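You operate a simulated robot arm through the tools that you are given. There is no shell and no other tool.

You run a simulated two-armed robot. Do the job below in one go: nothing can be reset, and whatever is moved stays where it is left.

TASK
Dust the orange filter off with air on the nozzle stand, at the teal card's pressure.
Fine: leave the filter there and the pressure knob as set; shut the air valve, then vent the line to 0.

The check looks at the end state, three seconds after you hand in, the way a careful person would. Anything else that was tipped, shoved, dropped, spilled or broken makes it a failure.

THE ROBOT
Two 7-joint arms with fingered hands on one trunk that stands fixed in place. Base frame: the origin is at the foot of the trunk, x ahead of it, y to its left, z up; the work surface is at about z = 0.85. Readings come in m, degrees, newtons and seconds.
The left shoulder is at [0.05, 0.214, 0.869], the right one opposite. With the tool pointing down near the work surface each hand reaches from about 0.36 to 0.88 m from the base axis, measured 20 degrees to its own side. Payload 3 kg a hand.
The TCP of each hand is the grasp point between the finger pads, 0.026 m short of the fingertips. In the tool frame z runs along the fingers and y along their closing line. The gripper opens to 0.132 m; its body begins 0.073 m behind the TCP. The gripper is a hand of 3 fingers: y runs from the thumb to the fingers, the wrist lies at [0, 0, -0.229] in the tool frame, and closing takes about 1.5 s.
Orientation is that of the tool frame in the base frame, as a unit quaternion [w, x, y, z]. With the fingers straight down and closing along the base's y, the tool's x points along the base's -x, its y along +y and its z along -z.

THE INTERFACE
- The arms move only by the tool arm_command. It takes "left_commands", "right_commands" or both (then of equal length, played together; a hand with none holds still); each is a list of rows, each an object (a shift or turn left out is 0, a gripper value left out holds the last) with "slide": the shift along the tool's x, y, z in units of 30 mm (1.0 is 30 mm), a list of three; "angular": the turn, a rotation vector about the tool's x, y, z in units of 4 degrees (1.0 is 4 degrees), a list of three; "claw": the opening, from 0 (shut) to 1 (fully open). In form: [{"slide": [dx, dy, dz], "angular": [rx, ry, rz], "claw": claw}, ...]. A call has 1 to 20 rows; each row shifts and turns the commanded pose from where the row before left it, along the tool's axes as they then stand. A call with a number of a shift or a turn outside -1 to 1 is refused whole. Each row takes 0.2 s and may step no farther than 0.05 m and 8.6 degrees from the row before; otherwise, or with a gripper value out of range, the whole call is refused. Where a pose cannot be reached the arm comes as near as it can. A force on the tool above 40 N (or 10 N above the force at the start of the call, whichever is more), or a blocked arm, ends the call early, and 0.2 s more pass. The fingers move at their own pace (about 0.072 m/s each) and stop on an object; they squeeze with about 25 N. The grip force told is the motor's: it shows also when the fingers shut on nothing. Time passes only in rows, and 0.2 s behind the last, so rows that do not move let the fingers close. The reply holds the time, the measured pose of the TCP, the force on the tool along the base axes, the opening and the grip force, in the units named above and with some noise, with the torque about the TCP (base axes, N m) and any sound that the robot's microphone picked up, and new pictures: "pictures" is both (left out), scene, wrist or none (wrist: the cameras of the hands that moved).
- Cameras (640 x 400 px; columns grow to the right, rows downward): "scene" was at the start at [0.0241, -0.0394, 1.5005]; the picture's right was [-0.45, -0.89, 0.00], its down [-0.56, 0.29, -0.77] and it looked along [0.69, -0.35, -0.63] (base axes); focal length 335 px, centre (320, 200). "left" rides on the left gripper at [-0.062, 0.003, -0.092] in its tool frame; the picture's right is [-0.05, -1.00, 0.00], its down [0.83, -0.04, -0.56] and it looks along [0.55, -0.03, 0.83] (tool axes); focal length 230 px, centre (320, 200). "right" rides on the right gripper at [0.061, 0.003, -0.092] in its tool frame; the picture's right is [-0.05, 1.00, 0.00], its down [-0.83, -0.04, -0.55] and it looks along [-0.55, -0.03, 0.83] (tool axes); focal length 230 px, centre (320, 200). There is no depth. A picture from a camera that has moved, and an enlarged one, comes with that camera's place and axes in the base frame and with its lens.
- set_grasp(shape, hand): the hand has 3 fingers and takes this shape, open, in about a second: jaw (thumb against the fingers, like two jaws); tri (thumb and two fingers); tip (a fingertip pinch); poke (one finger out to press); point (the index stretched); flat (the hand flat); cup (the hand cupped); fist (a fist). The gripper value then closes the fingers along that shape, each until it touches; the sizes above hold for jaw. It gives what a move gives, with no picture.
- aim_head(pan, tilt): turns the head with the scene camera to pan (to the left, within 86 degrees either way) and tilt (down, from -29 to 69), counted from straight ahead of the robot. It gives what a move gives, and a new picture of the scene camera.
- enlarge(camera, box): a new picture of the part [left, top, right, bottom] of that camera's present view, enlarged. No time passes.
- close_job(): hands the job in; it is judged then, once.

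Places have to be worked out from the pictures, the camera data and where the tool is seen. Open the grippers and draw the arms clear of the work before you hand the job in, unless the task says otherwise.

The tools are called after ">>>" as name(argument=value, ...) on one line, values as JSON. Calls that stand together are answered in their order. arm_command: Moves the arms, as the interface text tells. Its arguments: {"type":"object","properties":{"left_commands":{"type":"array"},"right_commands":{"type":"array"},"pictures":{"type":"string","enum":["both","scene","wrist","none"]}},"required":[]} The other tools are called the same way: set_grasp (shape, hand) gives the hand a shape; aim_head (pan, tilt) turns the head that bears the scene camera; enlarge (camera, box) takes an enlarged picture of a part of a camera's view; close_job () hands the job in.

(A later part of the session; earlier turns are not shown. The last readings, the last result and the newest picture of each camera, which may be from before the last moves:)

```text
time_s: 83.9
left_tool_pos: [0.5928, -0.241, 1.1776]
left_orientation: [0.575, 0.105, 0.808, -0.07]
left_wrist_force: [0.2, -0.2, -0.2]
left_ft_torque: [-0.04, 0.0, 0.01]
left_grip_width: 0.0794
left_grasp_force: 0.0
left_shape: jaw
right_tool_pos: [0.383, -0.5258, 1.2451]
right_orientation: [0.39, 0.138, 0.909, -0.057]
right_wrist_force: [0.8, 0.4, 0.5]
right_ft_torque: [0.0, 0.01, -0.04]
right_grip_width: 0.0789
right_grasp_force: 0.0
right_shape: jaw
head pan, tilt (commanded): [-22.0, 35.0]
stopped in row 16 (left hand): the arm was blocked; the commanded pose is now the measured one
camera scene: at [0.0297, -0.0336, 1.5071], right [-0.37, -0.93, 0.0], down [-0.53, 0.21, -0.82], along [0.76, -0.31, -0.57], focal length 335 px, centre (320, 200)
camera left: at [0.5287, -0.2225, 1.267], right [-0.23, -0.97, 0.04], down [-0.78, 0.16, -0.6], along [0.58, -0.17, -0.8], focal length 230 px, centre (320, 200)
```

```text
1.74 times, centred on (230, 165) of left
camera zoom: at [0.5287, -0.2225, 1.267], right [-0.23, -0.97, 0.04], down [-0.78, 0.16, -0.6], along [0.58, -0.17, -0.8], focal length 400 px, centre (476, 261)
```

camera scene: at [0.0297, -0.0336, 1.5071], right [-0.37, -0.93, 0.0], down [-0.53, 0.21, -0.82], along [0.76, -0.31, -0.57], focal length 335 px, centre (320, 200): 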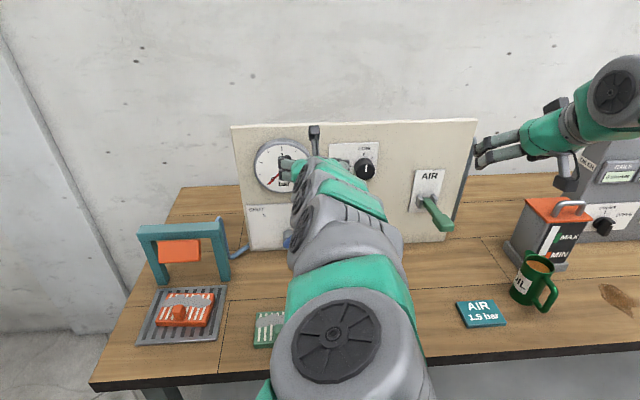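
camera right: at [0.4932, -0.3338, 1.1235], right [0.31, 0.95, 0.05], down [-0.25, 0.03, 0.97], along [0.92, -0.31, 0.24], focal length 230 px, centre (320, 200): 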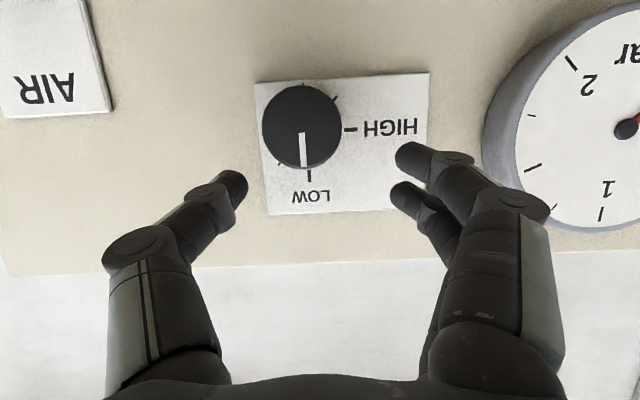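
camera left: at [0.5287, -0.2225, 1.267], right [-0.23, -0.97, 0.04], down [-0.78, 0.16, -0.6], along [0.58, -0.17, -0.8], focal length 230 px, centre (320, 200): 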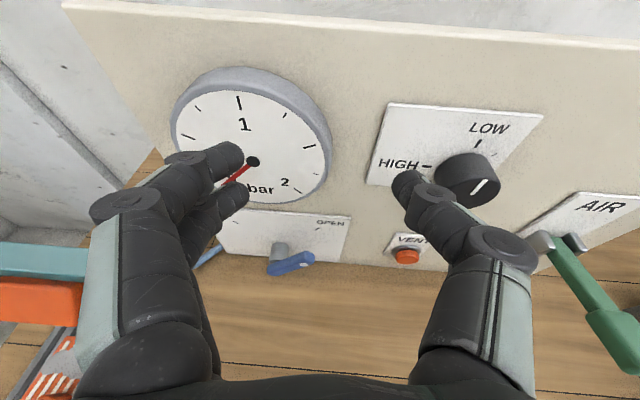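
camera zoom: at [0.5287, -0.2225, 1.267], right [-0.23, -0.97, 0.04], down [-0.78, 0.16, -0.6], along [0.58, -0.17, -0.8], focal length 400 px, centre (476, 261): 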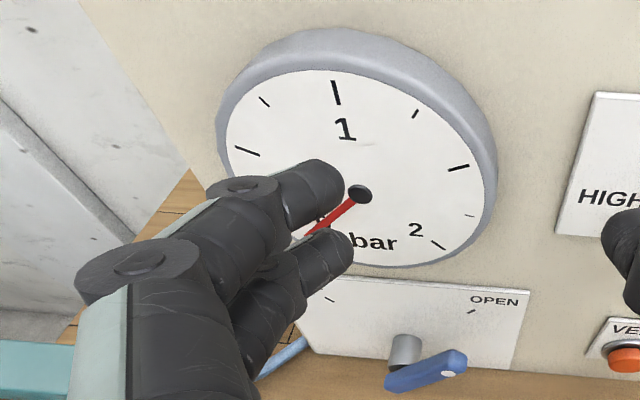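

The knob pointer is unmoved and nothing is in contact; the block was just the arm's tracking. I back off slightly and roll clockwise (away from the limit) by 80°, so the fingers will close vertically on the knob.

>>> arm_command(left_commands=[{"angular": [0, 0, 1], "slide": [0, 0, -0.5]}, {"angular": [0, 0, 1], "slide": [0, 0, -0.5]}, {"angular": [0, 0, 1]}, {"angular": [0, 0, 1]}, {"angular": [0, 0, 1]}, {"angular": [0, 0, 1]}, {"angular": [0, 0, 1]}, {"angular": [0, 0, 1]}, {"angular": [0, 0, 1]}, {"angular": [0, 0, 1]}, {}], pictures="both")

```text
time_s: 86.5
left_tool_pos: [0.6054, -0.188, 1.1726]
left_orientation: [0.548, 0.348, 0.744, 0.157]
left_wrist_force: [-0.1, -0.4, 0.8]
left_ft_torque: [0.06, 0.01, 0.01]
left_grip_width: 0.0793
left_grasp_force: 0.1
left_shape: jaw
right_tool_pos: [0.3813, -0.5267, 1.2442]
right_orientation: [0.389, 0.138, 0.909, -0.057]
right_wrist_force: [0.8, 0.7, -0.5]
right_ft_torque: [-0.01, 0.0, 0.01]
right_grip_width: 0.0786
right_grasp_force: 0.1
right_shape: jaw
head pan, tilt (commanded): [-22.0, 35.0]
stopped in row 11 (left hand): the arm was blocked; the commanded pose is now the measured one
camera scene: at [0.0297, -0.0336, 1.5071], right [-0.37, -0.93, 0.0], down [-0.53, 0.21, -0.82], along [0.76, -0.31, -0.57], focal length 335 px, centre (320, 200)
camera left: at [0.5309, -0.2153, 1.2514], right [-0.34, -0.74, -0.58], down [-0.66, 0.62, -0.42], along [0.67, 0.24, -0.7], focal length 230 px, centre (320, 200)
```

scene: 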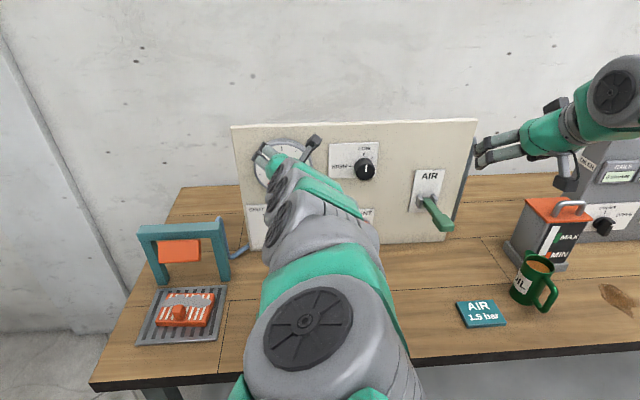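
left: 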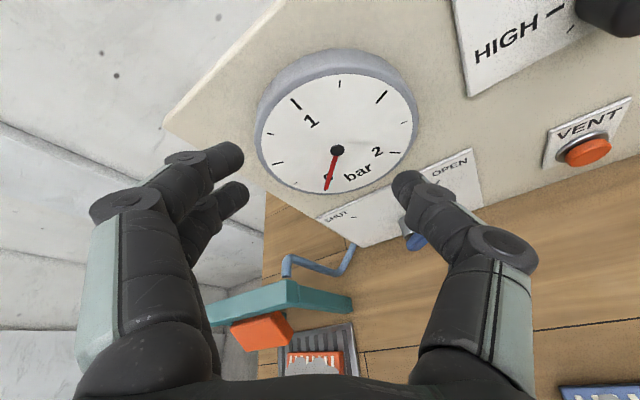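

The arm again reports being blocked, drifting left. I look down with the head to see what the left arm is touching near the body.

>>> aim_head(pan=-20, tilt=68)

```text
time_s: 87.5
left_tool_pos: [0.6057, -0.1883, 1.1755]
left_orientation: [0.55, 0.348, 0.743, 0.157]
left_wrist_force: [0.0, -0.5, -0.1]
left_ft_torque: [-0.01, -0.01, 0.03]
left_grip_width: 0.0794
left_grasp_force: 0.1
left_shape: jaw
right_tool_pos: [0.3816, -0.5255, 1.2458]
right_orientation: [0.389, 0.137, 0.909, -0.056]
right_wrist_force: [0.1, -0.1, -0.8]
right_ft_torque: [0.03, 0.0, -0.04]
right_grip_width: 0.0791
right_grasp_force: 0.1
right_shape: jaw
head pan, tilt (commanded): [-20.0, 68.0]
camera scene: at [0.0015, -0.0201, 1.4642], right [-0.34, -0.94, 0.0], down [-0.87, 0.32, -0.38], along [0.35, -0.13, -0.93], focal length 335 px, centre (320, 200)
```

scene: 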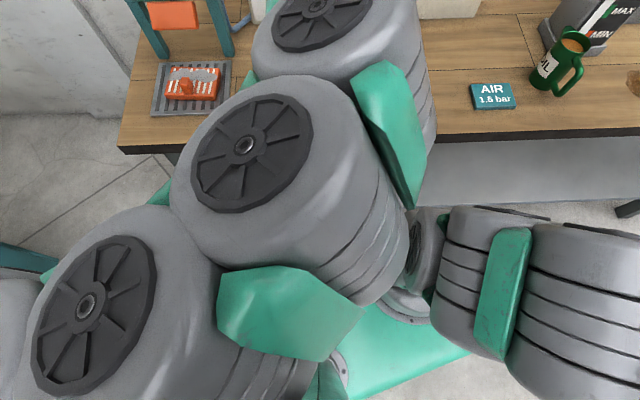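

The left elbow is touching the right shoulder, so the left arm can't work at the knob. I bring the left arm back out: retreat from the panel, then slide left.

>>> arm_command(left_commands=[{"slide": [0.12, 0, -0.84]}, {"slide": [0.12, 0, -0.84]}, {"slide": [0.12, 0, -0.84]}, {"slide": [0.12, 0, -0.84]}, {"slide": [0.62, 0.77, -0.18]}, {"slide": [0.62, 0.77, -0.18]}, {"slide": [0.62, 0.77, -0.18]}, {"slide": [0.62, 0.77, -0.18]}, {"slide": [0.62, 0.77, -0.18]}, {"slide": [0.62, 0.77, -0.18]}, {"slide": [0.62, 0.77, -0.18]}, {"slide": [0.62, 0.77, -0.18]}, {}], pictures="scene")

```text
time_s: 88.2
left_tool_pos: [0.625, -0.07, 1.1736]
left_orientation: [0.522, 0.277, 0.78, 0.207]
left_wrist_force: [0.1, 0.8, 0.2]
left_ft_torque: [0.0, 0.0, -0.03]
left_grip_width: 0.0795
left_grasp_force: 0.0
left_shape: jaw
right_tool_pos: [0.3819, -0.5256, 1.2454]
right_orientation: [0.389, 0.138, 0.909, -0.056]
right_wrist_force: [-0.2, -0.2, -0.1]
right_ft_torque: [0.02, 0.0, -0.03]
right_grip_width: 0.0791
right_grasp_force: 0.0
right_shape: jaw
head pan, tilt (commanded): [-20.0, 68.0]
stopped in row 3 (left hand): the arm was blocked; the commanded pose is now the measured one
camera scene: at [0.0016, -0.02, 1.4641], right [-0.34, -0.94, 0.0], down [-0.87, 0.32, -0.37], along [0.35, -0.13, -0.93], focal length 335 px, centre (320, 200)
```

scene: 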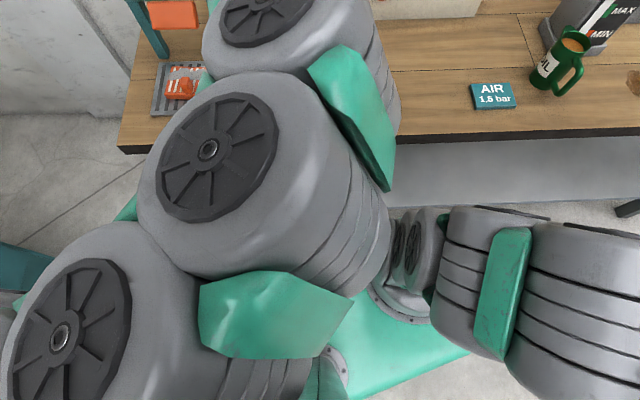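

The left arm is swinging free to the left. I continue drawing it back, left and up in small steps from its measured pose.

>>> arm_command(left_commands=[{"slide": [0.4, 0.567, -0.72]}, {"slide": [0.4, 0.567, -0.72]}, {"slide": [0.4, 0.567, -0.72]}, {}], pictures="scene")

```text
time_s: 88.8
left_tool_pos: [0.6175, 0.0734, 1.1803]
left_orientation: [0.491, 0.208, 0.806, 0.259]
left_wrist_force: [-0.1, 0.2, -0.8]
left_ft_torque: [-0.03, 0.02, -0.04]
left_grip_width: 0.0796
left_grasp_force: 0.0
left_shape: jaw
right_tool_pos: [0.3824, -0.5261, 1.2454]
right_orientation: [0.39, 0.138, 0.908, -0.057]
right_wrist_force: [0.7, 0.2, 1.6]
right_ft_torque: [-0.02, 0.02, 0.01]
right_grip_width: 0.0785
right_grasp_force: 0.1
right_shape: jaw
head pan, tilt (commanded): [-20.0, 68.0]
stopped in row 3 (left hand): the arm was blocked; the commanded pose is now the measured one
camera scene: at [0.0015, -0.0199, 1.4641], right [-0.34, -0.94, 0.0], down [-0.87, 0.32, -0.37], along [0.35, -0.13, -0.93], focal length 335 px, centre (320, 200)
```

scene: 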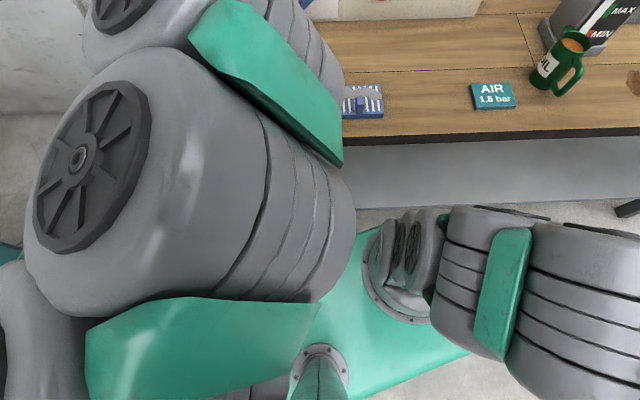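

The hand is now above the stand area around (0.62, 0.07, 1.18), clear of the crossbar. I check the scene before the next move.

>>> aim_head(pan=5, tilt=45)

```text
time_s: 89.7
left_tool_pos: [0.6173, 0.0743, 1.1815]
left_orientation: [0.49, 0.208, 0.806, 0.259]
left_wrist_force: [-0.3, -0.1, 0.2]
left_ft_torque: [0.0, -0.01, -0.01]
left_grip_width: 0.0795
left_grasp_force: 0.0
left_shape: jaw
right_tool_pos: [0.3829, -0.5254, 1.2457]
right_orientation: [0.389, 0.138, 0.909, -0.056]
right_wrist_force: [0.0, -0.2, -1.0]
right_ft_torque: [0.03, -0.02, 0.0]
right_grip_width: 0.0786
right_grasp_force: 0.1
right_shape: jaw
head pan, tilt (commanded): [5.0, 45.0]
camera scene: at [0.029, 0.0064, 1.4922], right [0.09, -1.0, 0.0], down [-0.7, -0.06, -0.71], along [0.7, 0.06, -0.71], focal length 335 px, centre (320, 200)
```

scene: 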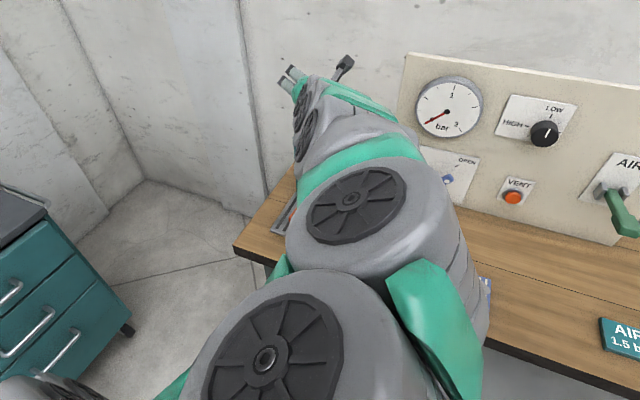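

The hand is well above the stand. I pitch the tool back toward down in place in small increments, which should return the left arm to its original posture.

>>> arm_command(left_commands=[{"angular": [0.66, 0.73, 0], "slide": [0, 0, -0.3]}, {"angular": [0.66, 0.73, 0], "slide": [0, 0, -0.3]}, {"angular": [0.66, 0.73, 0], "slide": [0, 0, -0.3]}, {"angular": [0.66, 0.73, 0], "slide": [0, 0, -0.3]}, {"angular": [0.66, 0.73, 0], "slide": [0, 0, -0.3]}, {}], pictures="scene")

```text
time_s: 91.1
left_tool_pos: [0.5797, 0.0634, 1.2049]
left_orientation: [0.358, 0.229, 0.885, 0.191]
left_wrist_force: [-0.5, 0.1, 1.3]
left_ft_torque: [0.01, 0.02, 0.0]
left_grip_width: 0.0795
left_grasp_force: 0.1
left_shape: jaw
right_tool_pos: [0.382, -0.527, 1.2447]
right_orientation: [0.389, 0.137, 0.909, -0.056]
right_wrist_force: [0.4, -0.1, 0.7]
right_ft_torque: [0.01, 0.02, -0.02]
right_grip_width: 0.0789
right_grasp_force: 0.1
right_shape: jaw
head pan, tilt (commanded): [5.0, 45.0]
camera scene: at [0.029, 0.0065, 1.4922], right [0.09, -1.0, 0.0], down [-0.7, -0.06, -0.71], along [0.7, 0.06, -0.71], focal length 335 px, centre (320, 200)
```

scene: 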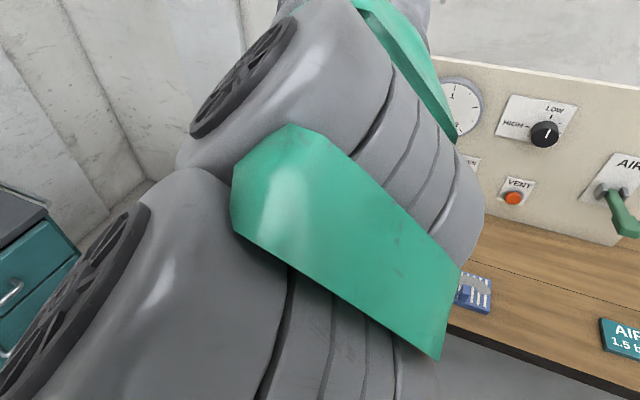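

No blocking now. I continue: translate back-left, then finish turning the tool down.

>>> arm_command(left_commands=[{"slide": [0.77, 0.29, -0.58]}, {"slide": [0.77, 0.29, -0.58]}, {"slide": [0.77, 0.29, -0.58]}, {"slide": [0.77, 0.29, -0.58]}, {"slide": [0.77, 0.29, -0.58]}, {"slide": [0.77, 0.29, -0.58]}, {"angular": [0.66, 0.73, 0]}, {"angular": [0.66, 0.73, 0]}, {"angular": [0.66, 0.73, 0]}, {"angular": [0.66, 0.73, 0]}, {"angular": [0.66, 0.73, 0]}, {"angular": [0.66, 0.73, 0]}, {"angular": [0.66, 0.73, 0]}, {"angular": [0.66, 0.73, 0]}, {"angular": [0.66, 0.73, 0]}, {"angular": [0.66, 0.73, 0]}, {}], pictures="scene")

```text
time_s: 94.7
left_tool_pos: [0.4313, 0.1637, 1.225]
left_orientation: [0.066, 0.249, 0.965, 0.036]
left_wrist_force: [-0.2, -0.1, -0.1]
left_ft_torque: [0.01, 0.0, -0.02]
left_grip_width: 0.079
left_grasp_force: 0.0
left_shape: jaw
right_tool_pos: [0.383, -0.5251, 1.2452]
right_orientation: [0.389, 0.138, 0.909, -0.056]
right_wrist_force: [0.1, -0.5, 0.6]
right_ft_torque: [0.03, -0.02, -0.01]
right_grip_width: 0.079
right_grasp_force: 0.1
right_shape: jaw
head pan, tilt (commanded): [5.0, 45.0]
camera scene: at [0.029, 0.0065, 1.4922], right [0.09, -1.0, 0.0], down [-0.7, -0.06, -0.71], along [0.7, 0.06, -0.71], focal length 335 px, centre (320, 200)
```

scene: 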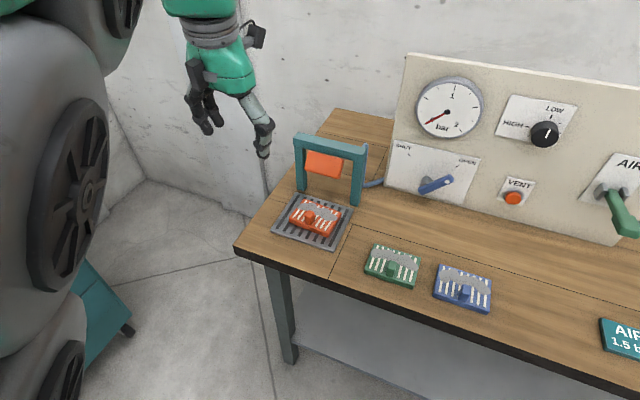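

The left arm is back in its normal posture and everything on the table is as before. Now the right arm: I bring it back in front of the knob, with the plan of rolling it counter-clockwise (its free direction).

>>> arm_command(right_commands=[{"slide": [0, 0.975, 0]}, {"slide": [0, 0.975, 0]}, {"slide": [0, 0.975, 0]}, {"slide": [0, 0.975, 0]}, {"slide": [0, 0.975, 0]}, {"slide": [0, 0.975, 0]}, {"slide": [0, 0.975, 0]}, {"slide": [0.21, 0, 0.89]}, {"slide": [0.21, 0, 0.89]}, {"slide": [0.21, 0, 0.89]}, {"slide": [0.21, 0, 0.89]}, {"slide": [0.21, 0, 0.89]}, {}], left_commands=[{"slide": [0.5, 0.8, 0]}, {"slide": [0.5, 0.8, 0]}, {"slide": [0.5, 0.8, 0]}, {"slide": [0.5, 0.8, 0]}, {}, {}, {}, {}, {}, {}, {}, {}, {}], pictures="none")

>>> aim_head(pan=-22, tilt=35)

```text
time_s: 97.5
left_tool_pos: [0.4236, 0.2777, 1.2294]
left_orientation: [0.064, 0.248, 0.966, 0.036]
left_wrist_force: [-0.6, -0.3, 0.0]
left_ft_torque: [0.02, 0.0, 0.0]
left_grip_width: 0.0793
left_grasp_force: 0.0
left_shape: jaw
right_tool_pos: [0.5138, -0.3509, 1.1311]
right_orientation: [0.389, 0.138, 0.909, -0.057]
right_wrist_force: [0.6, -0.2, 0.0]
right_ft_torque: [0.03, 0.0, -0.02]
right_grip_width: 0.0789
right_grasp_force: 0.0
right_shape: jaw
head pan, tilt (commanded): [5.0, 45.0]
```

```text
time_s: 98.4
left_tool_pos: [0.4237, 0.277, 1.2282]
left_orientation: [0.064, 0.249, 0.966, 0.037]
left_wrist_force: [0.3, -0.6, 1.0]
left_ft_torque: [0.01, 0.02, 0.0]
left_grip_width: 0.0794
left_grasp_force: 0.1
left_shape: jaw
right_tool_pos: [0.5139, -0.3506, 1.1308]
right_orientation: [0.389, 0.138, 0.909, -0.056]
right_wrist_force: [0.0, 0.2, 0.0]
right_ft_torque: [-0.02, 0.01, -0.02]
right_grip_width: 0.0791
right_grasp_force: 0.0
right_shape: jaw
head pan, tilt (commanded): [-22.0, 35.0]
camera scene: at [0.0297, -0.0335, 1.507], right [-0.37, -0.93, 0.0], down [-0.53, 0.21, -0.82], along [0.76, -0.31, -0.57], focal length 335 px, centre (320, 200)
```

scene: 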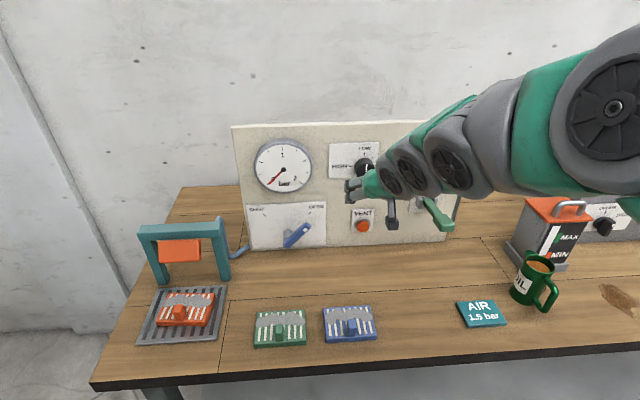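

The right hand is centred on the knob axis at standoff, gauge visible. I roll it 40° counter-clockwise and check reachability.

>>> arm_command(right_commands=[{"angular": [0, 0, -1]}, {"angular": [0, 0, -1]}, {"angular": [0, 0, -1]}, {"angular": [0, 0, -1]}, {"angular": [0, 0, -1]}, {"angular": [0, 0, -1]}, {"angular": [0, 0, -1]}, {"angular": [0, 0, -1]}, {"angular": [0, 0, -1]}, {"angular": [0, 0, -1]}, {}], pictures="scene")

```text
time_s: 100.8
left_tool_pos: [0.4239, 0.2773, 1.2282]
left_orientation: [0.064, 0.249, 0.966, 0.036]
left_wrist_force: [-0.3, 0.3, 0.2]
left_ft_torque: [-0.02, 0.03, 0.01]
left_grip_width: 0.0794
left_grasp_force: 0.0
left_shape: jaw
right_tool_pos: [0.5136, -0.3517, 1.1304]
right_orientation: [0.347, -0.182, 0.901, -0.186]
right_wrist_force: [0.7, 0.9, -0.4]
right_ft_torque: [0.01, -0.02, 0.05]
right_grip_width: 0.0789
right_grasp_force: 0.0
right_shape: jaw
head pan, tilt (commanded): [-22.0, 35.0]
camera scene: at [0.0297, -0.0336, 1.5071], right [-0.37, -0.93, 0.0], down [-0.53, 0.21, -0.82], along [0.76, -0.31, -0.57], focal length 335 px, centre (320, 200)
```

scene: 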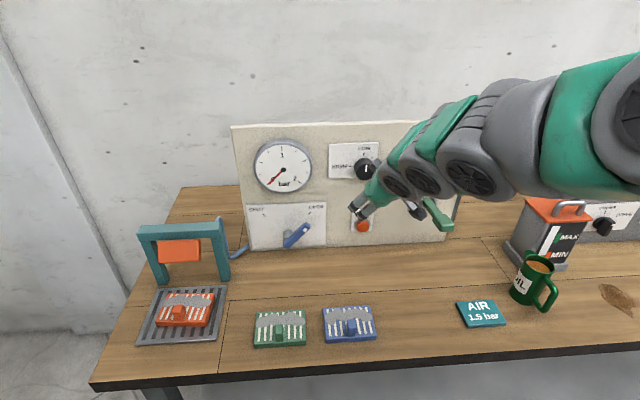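

Rolling this way is free. I continue to about -88° roll, then flatten the pitch by 20°.

>>> arm_command(right_commands=[{"angular": [0, 0, -1]}, {"angular": [0, 0, -1]}, {"angular": [0, 0, -1]}, {"angular": [0, 0, -1]}, {"angular": [0, 0, -1]}, {"angular": [0, 0, -1]}, {"angular": [0, 0, -1]}, {"angular": [0, 0, -1]}, {"angular": [0, 0, -1]}, {"angular": [0, 0, -1]}, {"angular": [0, 0, -1]}, {"angular": [0, 0, -1]}, {"angular": [1, -0.03, 0]}, {"angular": [1, -0.03, 0]}, {"angular": [1, -0.03, 0]}, {"angular": [1, -0.03, 0]}, {"angular": [1, -0.03, 0]}, {}], pictures="both")

```text
time_s: 104.6
left_tool_pos: [0.4252, 0.2776, 1.2289]
left_orientation: [0.064, 0.249, 0.966, 0.036]
left_wrist_force: [-0.7, -0.3, 0.1]
left_ft_torque: [-0.02, -0.01, 0.03]
left_grip_width: 0.0792
left_grasp_force: 0.0
left_shape: jaw
right_tool_pos: [0.527, -0.3443, 1.139]
right_orientation: [0.308, -0.513, 0.709, -0.374]
right_wrist_force: [-0.3, -0.4, -0.2]
right_ft_torque: [0.01, 0.01, 0.02]
right_grip_width: 0.0788
right_grasp_force: 0.0
right_shape: jaw
right hand out of reach, approached as far as the arm can: row 15, 16, 17
head pan, tilt (commanded): [-22.0, 35.0]
camera scene: at [0.0296, -0.0336, 1.5071], right [-0.37, -0.93, 0.0], down [-0.53, 0.21, -0.82], along [0.76, -0.31, -0.57], focal length 335 px, centre (320, 200)
camera right: at [0.4313, -0.3842, 1.1829], right [-0.48, 0.24, -0.84], down [-0.2, 0.91, 0.37], along [0.85, 0.35, -0.39], focal length 230 px, centre (320, 200)
```

scene: 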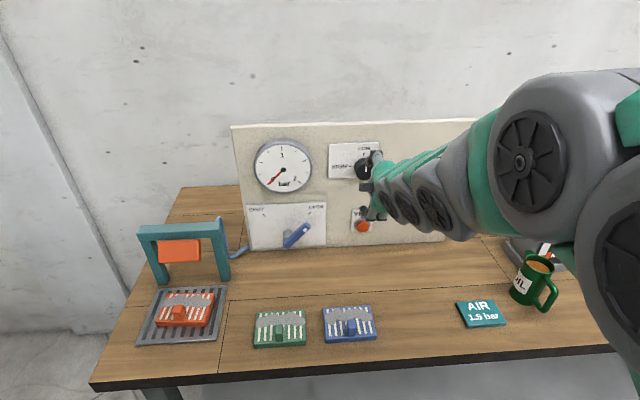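
right: 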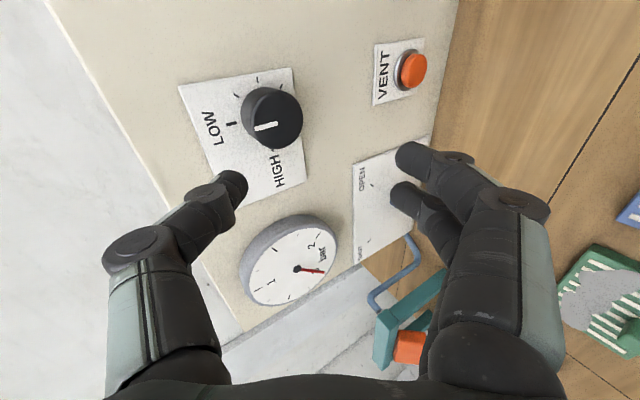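

Roll is free but the tilt limit depends on distance (flatter when farther forward). I roll another 60° counter-clockwise here, to start the turn from about -150°.

>>> arm_command(right_commands=[{"angular": [0, 0, -1]}, {"angular": [0, 0, -1]}, {"angular": [0, 0, -1]}, {"angular": [0, 0, -1]}, {"angular": [0, 0, -1]}, {"angular": [0, 0, -1]}, {"angular": [0, 0, -1]}, {"angular": [0, 0, -1]}, {"angular": [0, 0, -1]}, {"angular": [0, 0, -1]}, {"angular": [0, 0, -1]}, {"angular": [0, 0, -1]}, {"angular": [0, 0, -1]}, {"angular": [0, 0, -1]}, {"angular": [0, 0, -1]}, {}], pictures="both")

```text
time_s: 108.0
left_tool_pos: [0.4239, 0.2777, 1.2282]
left_orientation: [0.064, 0.249, 0.966, 0.037]
left_wrist_force: [0.6, -0.2, 0.7]
left_ft_torque: [0.0, -0.01, 0.0]
left_grip_width: 0.0795
left_grasp_force: 0.0
left_shape: jaw
right_tool_pos: [0.5313, -0.3443, 1.144]
right_orientation: [-0.078, 0.791, -0.357, 0.49]
right_wrist_force: [0.0, -0.4, -0.2]
right_ft_torque: [-0.01, -0.01, 0.0]
right_grip_width: 0.0788
right_grasp_force: 0.0
right_shape: jaw
right hand out of reach, approached as far as the arm can: row 1, 2
head pan, tilt (commanded): [-22.0, 35.0]
camera scene: at [0.0297, -0.0336, 1.5071], right [-0.37, -0.93, 0.0], down [-0.53, 0.21, -0.82], along [0.76, -0.31, -0.57], focal length 335 px, centre (320, 200)
camera right: at [0.4696, -0.3664, 1.2343], right [-0.5, -0.7, -0.51], down [-0.66, 0.69, -0.3], along [0.56, 0.19, -0.81], focal length 230 px, centre (320, 200)
```

scene: 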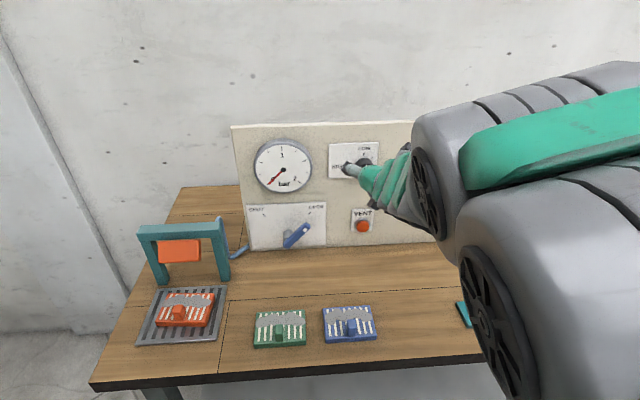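
right: 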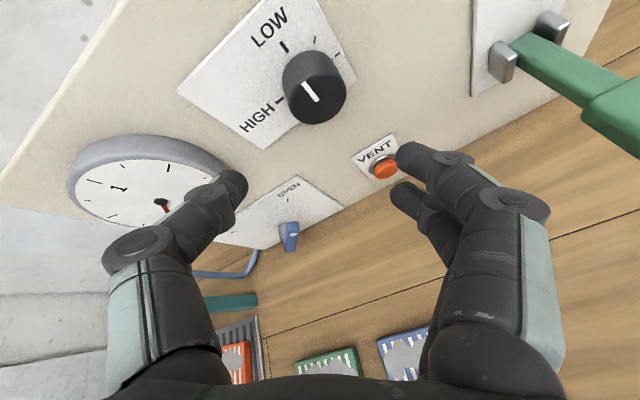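

The roll reached about -148° with a clear view of the gauge. I move in to n≈0.665 on the knob axis and flatten 8°.

>>> arm_command(right_commands=[{"slide": [0.45, 0, 0.81]}, {"slide": [0.45, 0, 0.81]}, {"angular": [0.53, 0.845, -0.04]}, {"angular": [0.53, 0.845, -0.04]}, {}], pictures="both")

```text
time_s: 109.2
left_tool_pos: [0.4244, 0.2784, 1.2285]
left_orientation: [0.064, 0.249, 0.966, 0.036]
left_wrist_force: [0.3, -0.9, -0.2]
left_ft_torque: [0.03, 0.01, 0.01]
left_grip_width: 0.0791
left_grasp_force: 0.0
left_shape: jaw
right_tool_pos: [0.5848, -0.3754, 1.1479]
right_orientation: [-0.084, 0.76, -0.339, 0.548]
right_wrist_force: [0.2, -0.2, -0.6]
right_ft_torque: [-0.02, 0.0, 0.0]
right_grip_width: 0.0788
right_grasp_force: 0.0
right_shape: jaw
right hand out of reach, approached as far as the arm can: row 4
head pan, tilt (commanded): [-22.0, 35.0]
camera scene: at [0.0297, -0.0336, 1.5071], right [-0.37, -0.93, 0.0], down [-0.53, 0.21, -0.82], along [0.76, -0.31, -0.57], focal length 335 px, centre (320, 200)
camera right: at [0.5116, -0.3933, 1.2304], right [-0.43, -0.72, -0.54], down [-0.62, 0.67, -0.41], along [0.66, 0.16, -0.74], focal length 230 px, centre (320, 200)
```

scene: 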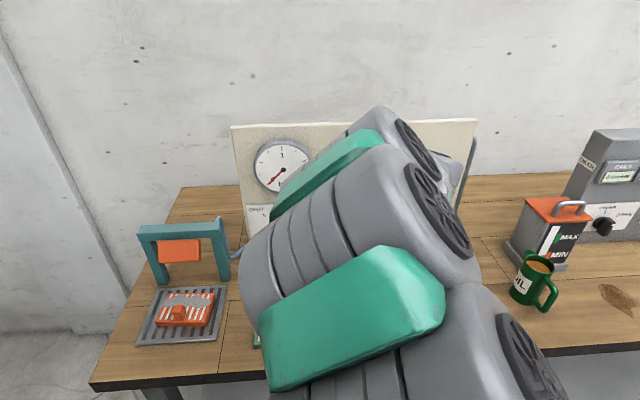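
right: 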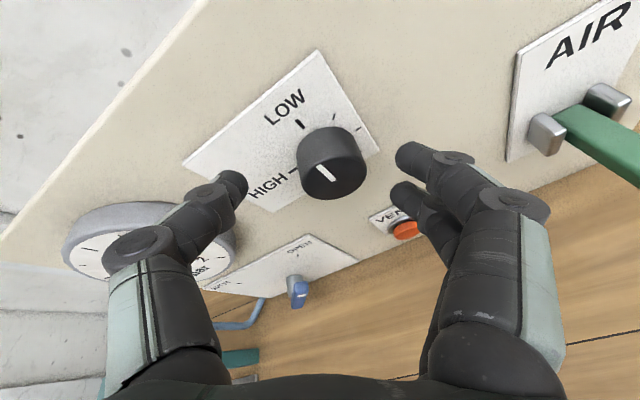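

The hand is on axis with 23° tilt. I open a bit more and advance toward the knob in two short steps, checking between.

>>> arm_command(right_commands=[{"slide": [-0.15, 0.13, 0.4], "claw": 0.75}, {"slide": [-0.15, 0.13, 0.4]}, {}], pictures="both")

```text
time_s: 110.0
left_tool_pos: [0.4229, 0.2779, 1.2291]
left_orientation: [0.064, 0.249, 0.966, 0.037]
left_wrist_force: [-0.2, -0.1, -0.9]
left_ft_torque: [-0.03, -0.03, 0.02]
left_grip_width: 0.0794
left_grasp_force: 0.0
left_shape: jaw
right_tool_pos: [0.6009, -0.3818, 1.1293]
right_orientation: [-0.084, 0.757, -0.341, 0.552]
right_wrist_force: [-0.3, -0.6, -0.3]
right_ft_torque: [-0.01, 0.01, 0.01]
right_grip_width: 0.099
right_grasp_force: 0.0
right_shape: jaw
head pan, tilt (commanded): [-22.0, 35.0]
camera scene: at [0.0296, -0.0336, 1.5071], right [-0.37, -0.93, 0.0], down [-0.53, 0.21, -0.82], along [0.76, -0.31, -0.57], focal length 335 px, centre (320, 200)
camera right: at [0.5274, -0.3998, 1.2098], right [-0.43, -0.72, -0.54], down [-0.61, 0.68, -0.42], along [0.67, 0.15, -0.73], focal length 230 px, centre (320, 200)
```

scene: 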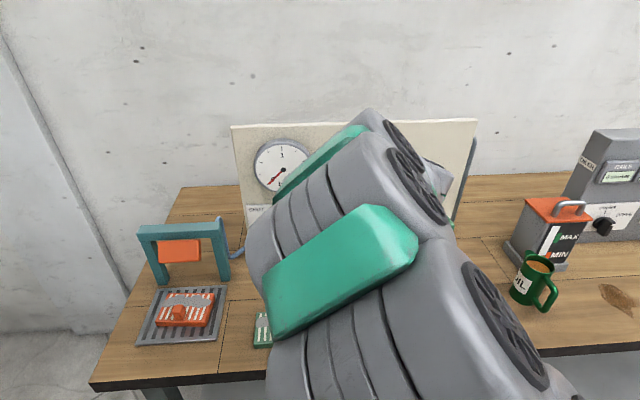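
right: 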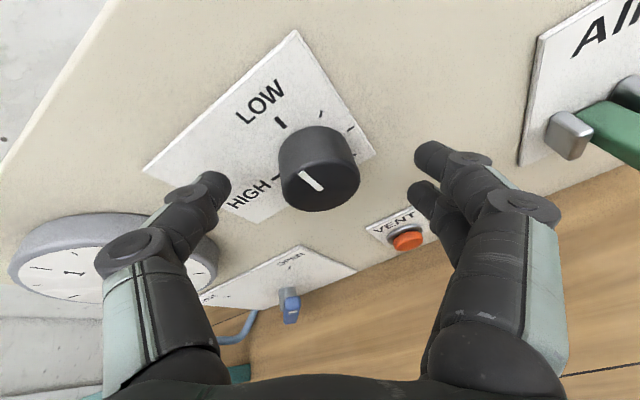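

The knob sits between thumb (left) and fingers (right). I advance 18 mm so the fingertips flank it, staying short of the panel.

>>> arm_command(right_commands=[{"slide": [-0.02, 0, 0.3]}, {"slide": [-0.02, 0, 0.3]}, {}], pictures="wrist")

```text
time_s: 110.7
left_tool_pos: [0.4231, 0.2777, 1.2288]
left_orientation: [0.064, 0.249, 0.966, 0.036]
left_wrist_force: [0.6, 0.6, 0.5]
left_ft_torque: [-0.01, 0.04, 0.04]
left_grip_width: 0.0792
left_grasp_force: 0.0
left_shape: jaw
right_tool_pos: [0.6134, -0.3841, 1.1219]
right_orientation: [-0.082, 0.757, -0.338, 0.554]
right_wrist_force: [-42.6, 11.3, 2.9]
right_ft_torque: [-0.22, -1.36, 2.32]
right_grip_width: 0.098
right_grasp_force: 0.2
right_shape: jaw
head pan, tilt (commanded): [-22.0, 35.0]
stopped in row 3 (right hand): the force on the tool passed its limit at 57 N (the readings are from after the stop); the commanded pose is now the measured one
camera right: at [0.5392, -0.4026, 1.2033], right [-0.43, -0.73, -0.54], down [-0.61, 0.67, -0.42], along [0.67, 0.15, -0.73], focal length 230 px, centre (320, 200)
```

right: 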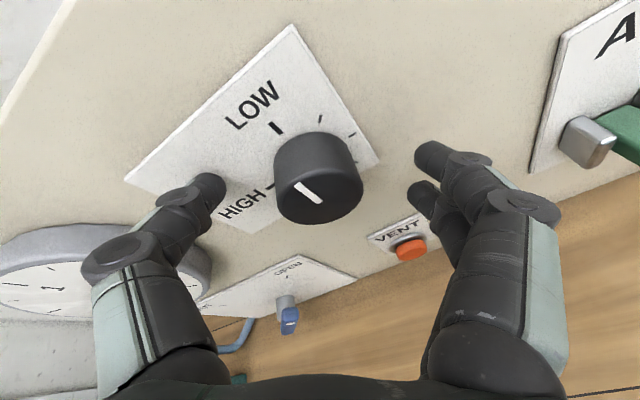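

The thumb tip touched the panel (about 45 N along the normal). I back off 6 mm, narrow the opening to about 60 mm, and check.

>>> arm_command(right_commands=[{"slide": [0, 0, -0.25]}, {"claw": 0.5}, {"claw": 0.47}, {}], pictures="both")

```text
time_s: 111.7
left_tool_pos: [0.424, 0.2779, 1.2274]
left_orientation: [0.064, 0.248, 0.966, 0.036]
left_wrist_force: [-0.3, 0.2, 0.4]
left_ft_torque: [0.03, -0.01, -0.02]
left_grip_width: 0.0791
left_grasp_force: 0.1
left_shape: jaw
right_tool_pos: [0.6071, -0.3827, 1.1239]
right_orientation: [-0.083, 0.756, -0.338, 0.554]
right_wrist_force: [-0.5, -0.8, 0.0]
right_ft_torque: [0.02, -0.01, -0.02]
right_grip_width: 0.0627
right_grasp_force: 0.1
right_shape: jaw
head pan, tilt (commanded): [-22.0, 35.0]
camera scene: at [0.0297, -0.0336, 1.5071], right [-0.37, -0.93, 0.0], down [-0.53, 0.21, -0.82], along [0.76, -0.31, -0.57], focal length 335 px, centre (320, 200)
camera right: at [0.5338, -0.4008, 1.2051], right [-0.43, -0.72, -0.54], down [-0.61, 0.67, -0.42], along [0.67, 0.15, -0.73], focal length 230 px, centre (320, 200)
```

scene: 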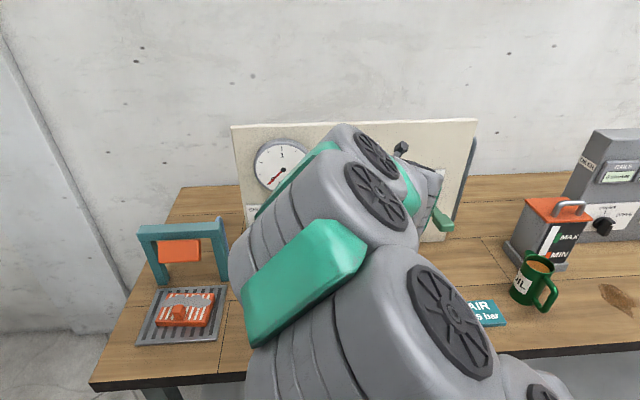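
right: 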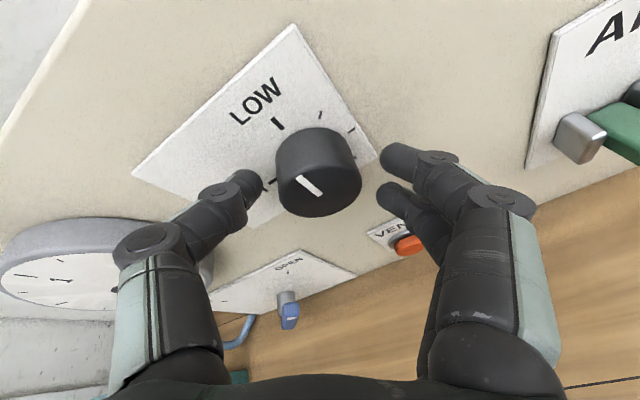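

Clear now, with the knob centred between the fingertips. I advance 7 mm and close on the knob.

>>> arm_command(right_commands=[{"slide": [0, 0, 0.12]}, {"slide": [0, 0, 0.12]}, {"claw": 0.3}, {"claw": 0.15}, {"claw": 0.0}, {}, {}], pictures="both")

```text
time_s: 113.3
left_tool_pos: [0.4233, 0.2779, 1.2276]
left_orientation: [0.066, 0.248, 0.966, 0.037]
left_wrist_force: [-1.2, -0.7, -0.2]
left_ft_torque: [-0.03, 0.03, -0.01]
left_grip_width: 0.0794
left_grasp_force: 0.2
left_shape: jaw
right_tool_pos: [0.6128, -0.3851, 1.1213]
right_orientation: [-0.082, 0.756, -0.339, 0.554]
right_wrist_force: [2.5, -2.2, 2.0]
right_ft_torque: [0.0, -0.11, 0.06]
right_grip_width: 0.038
right_grasp_force: 25.2
right_shape: jaw
head pan, tilt (commanded): [-22.0, 35.0]
camera scene: at [0.0297, -0.0336, 1.5071], right [-0.37, -0.93, 0.0], down [-0.53, 0.21, -0.82], along [0.76, -0.31, -0.57], focal length 335 px, centre (320, 200)
camera right: at [0.5402, -0.4025, 1.2026], right [-0.43, -0.72, -0.54], down [-0.61, 0.67, -0.42], along [0.67, 0.15, -0.73], focal length 230 px, centre (320, 200)
```

scene: 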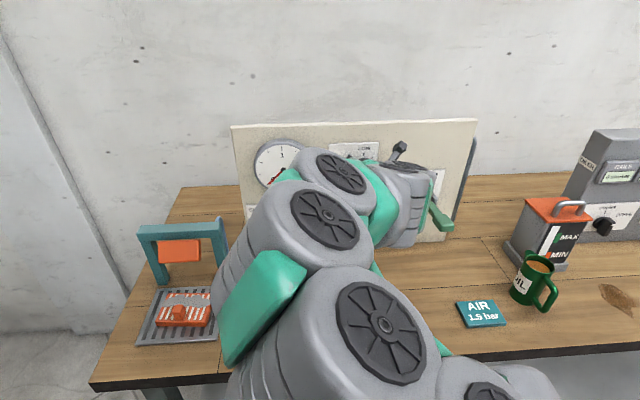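
right: 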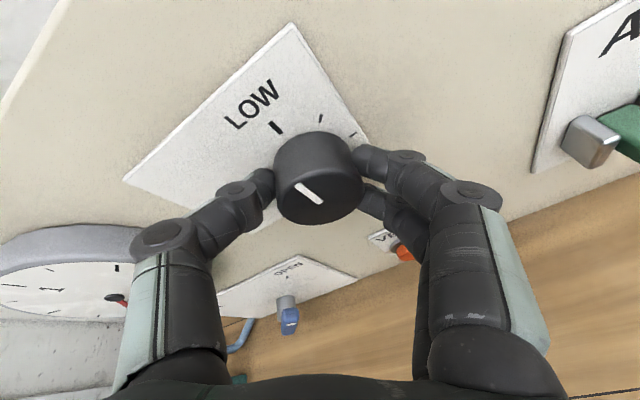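

Gripped at 25 N. I turn it clockwise 20° about the tool axis and look at the knob and gauge.

>>> arm_command(right_commands=[{"angular": [0, 0, 1]}, {"angular": [0, 0, 1]}, {"angular": [0, 0, 1]}, {"angular": [0, 0, 1]}, {"angular": [0, 0, 1]}, {}], pictures="both")

>>> enlarge(camera="scene", box=[230, 120, 430, 250])

```text
time_s: 114.7
left_tool_pos: [0.423, 0.2783, 1.2275]
left_orientation: [0.066, 0.249, 0.966, 0.037]
left_wrist_force: [0.2, -0.7, -0.3]
left_ft_torque: [0.0, -0.02, -0.02]
left_grip_width: 0.0795
left_grasp_force: 0.1
left_shape: jaw
right_tool_pos: [0.6143, -0.3844, 1.1213]
right_orientation: [-0.178, 0.686, -0.465, 0.531]
right_wrist_force: [-5.5, 6.2, 6.9]
right_ft_torque: [-0.38, -0.76, 0.94]
right_grip_width: 0.0379
right_grasp_force: 25.2
right_shape: jaw
head pan, tilt (commanded): [-22.0, 35.0]
camera scene: at [0.0294, -0.0334, 1.5071], right [-0.37, -0.93, 0.0], down [-0.53, 0.21, -0.82], along [0.76, -0.31, -0.57], focal length 335 px, centre (320, 200)
camera right: at [0.5313, -0.4145, 1.1888], right [-0.45, -0.46, -0.77], down [-0.48, 0.85, -0.23], along [0.75, 0.27, -0.6], focal length 230 px, centre (320, 200)
```

scene: 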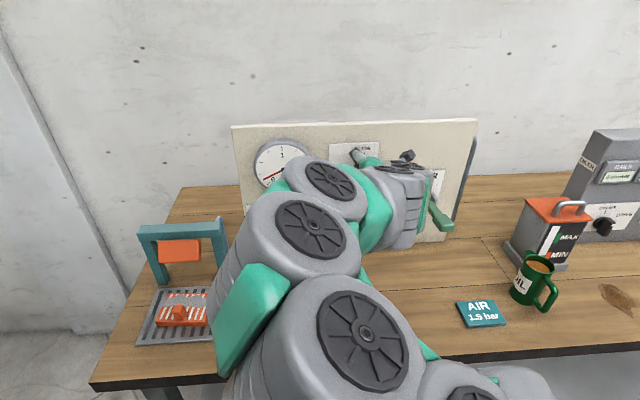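
right: 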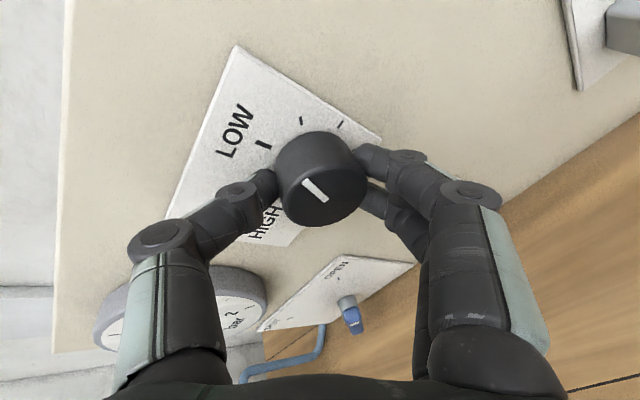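

```text
3.08 times, centred on (330, 185) of scene
camera zoom: at [0.0294, -0.0334, 1.5071], right [-0.37, -0.93, 0.0], down [-0.53, 0.21, -0.82], along [0.76, -0.31, -0.57], focal length 1032 px, centre (289, 246)
```

zoom: 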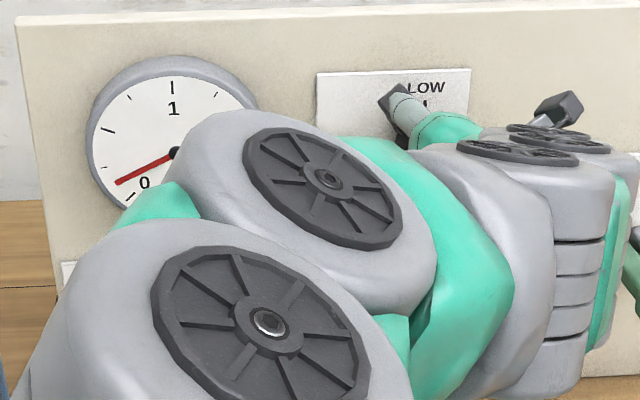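

The gauge responds: the needle moved to roughly 0.15 bar after 20° of turn, so the knob regulates the line with the valve open (about 135° per bar). I keep turning clockwise 40° more.

>>> arm_command(right_commands=[{"angular": [0, 0, 1]}, {"angular": [0, 0, 1]}, {"angular": [0, 0, 1]}, {"angular": [0, 0, 1]}, {"angular": [0, 0, 1]}, {"angular": [0, 0, 1]}, {"angular": [0, 0, 1]}, {"angular": [0, 0, 1]}, {"angular": [0, 0, 1]}, {"angular": [0, 0, 1]}, {}], pictures="both")

>>> enlarge(camera="scene", box=[230, 120, 430, 250])

```text
time_s: 117.1
left_tool_pos: [0.4229, 0.277, 1.2278]
left_orientation: [0.066, 0.249, 0.966, 0.037]
left_wrist_force: [-0.5, 0.5, 0.2]
left_ft_torque: [0.01, 0.04, 0.01]
left_grip_width: 0.0794
left_grasp_force: 0.0
left_shape: jaw
right_tool_pos: [0.6142, -0.3845, 1.1216]
right_orientation: [0.348, -0.484, 0.672, -0.439]
right_wrist_force: [-2.5, 6.6, 9.9]
right_ft_torque: [-0.45, -1.26, 0.39]
right_grip_width: 0.0393
right_grasp_force: 25.3
right_shape: jaw
head pan, tilt (commanded): [-22.0, 35.0]
camera scene: at [0.0295, -0.0334, 1.5071], right [-0.37, -0.93, 0.0], down [-0.53, 0.21, -0.82], along [0.76, -0.31, -0.57], focal length 335 px, centre (320, 200)
camera right: at [0.5128, -0.421, 1.1509], right [-0.33, 0.19, -0.92], down [-0.24, 0.93, 0.28], along [0.91, 0.32, -0.26], focal length 230 px, centre (320, 200)
```

scene: 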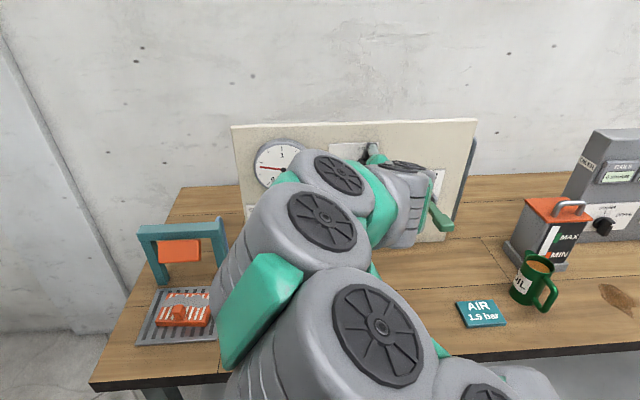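
right: 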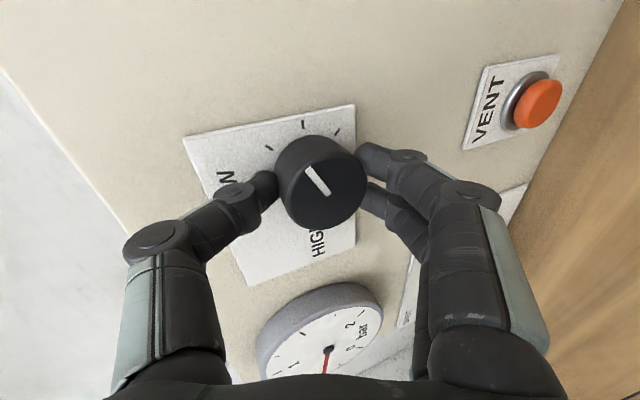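

```text
3.08 times, centred on (330, 185) of scene
camera zoom: at [0.0295, -0.0334, 1.5071], right [-0.37, -0.93, 0.0], down [-0.53, 0.21, -0.82], along [0.76, -0.31, -0.57], focal length 1032 px, centre (289, 246)
```

zoom: 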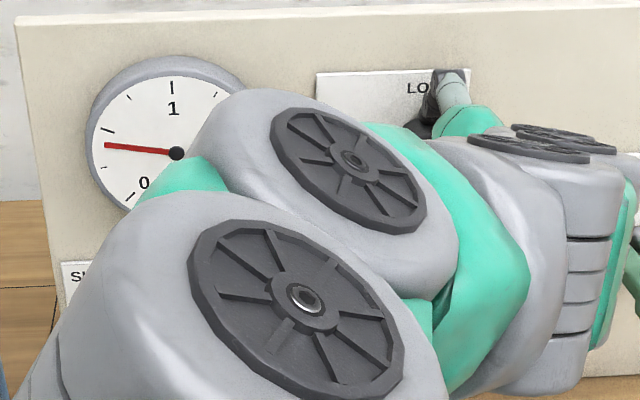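

About 0.43 bar after 60°, matching 135° per bar. I continue 40° more.

>>> arm_command(right_commands=[{"angular": [0, 0, 1]}, {"angular": [0, 0, 1]}, {"angular": [0, 0, 1]}, {"angular": [0, 0, 1]}, {"angular": [0, 0, 1]}, {"angular": [0, 0, 1]}, {"angular": [0, 0, 1]}, {"angular": [0, 0, 1]}, {"angular": [0, 0, 1]}, {"angular": [0, 0, 1]}, {}], pictures="both")

>>> enlarge(camera="scene", box=[230, 120, 430, 250])

```text
time_s: 119.5
left_tool_pos: [0.4225, 0.2768, 1.2286]
left_orientation: [0.066, 0.249, 0.966, 0.036]
left_wrist_force: [0.9, 0.2, 0.3]
left_ft_torque: [0.02, 0.0, -0.01]
left_grip_width: 0.0795
left_grasp_force: 0.1
left_shape: jaw
right_tool_pos: [0.6147, -0.3849, 1.1203]
right_orientation: [0.477, -0.226, 0.797, -0.293]
right_wrist_force: [-2.7, -0.6, -3.7]
right_ft_torque: [-0.14, -0.38, -0.01]
right_grip_width: 0.0383
right_grasp_force: 24.6
right_shape: jaw
head pan, tilt (commanded): [-22.0, 35.0]
camera scene: at [0.0296, -0.0336, 1.5071], right [-0.37, -0.93, 0.0], down [-0.53, 0.21, -0.82], along [0.76, -0.31, -0.57], focal length 335 px, centre (320, 200)
camera right: at [0.5042, -0.3997, 1.1151], right [-0.06, 0.76, -0.65], down [-0.12, 0.64, 0.76], along [0.99, 0.13, 0.06], focal length 230 px, centre (320, 200)
```

scene: 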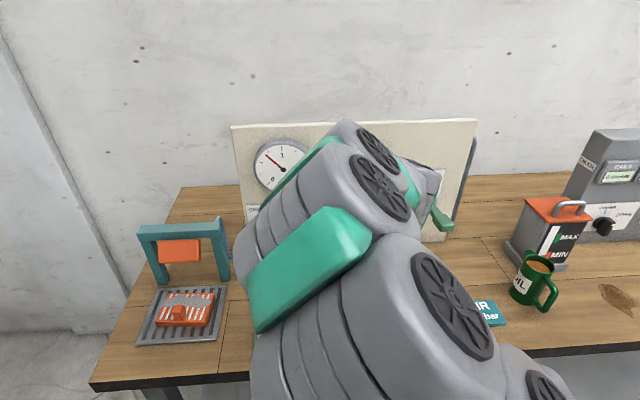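
right: 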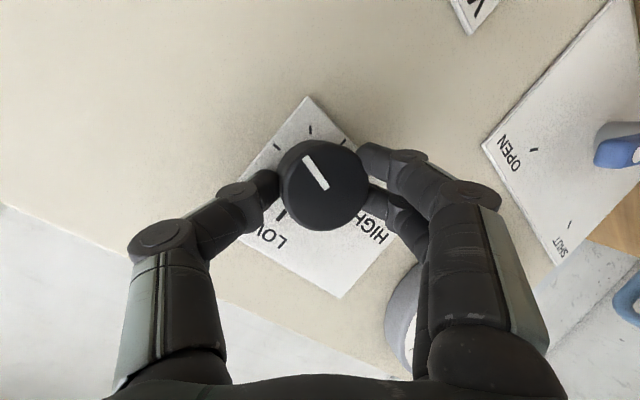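

```text
3.08 times, centred on (330, 185) of scene
camera zoom: at [0.0296, -0.0336, 1.5071], right [-0.37, -0.93, 0.0], down [-0.53, 0.21, -0.82], along [0.76, -0.31, -0.57], focal length 1032 px, centre (289, 246)
```

zoom: 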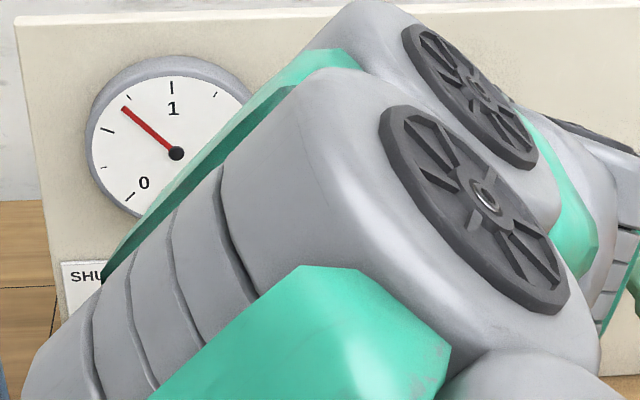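

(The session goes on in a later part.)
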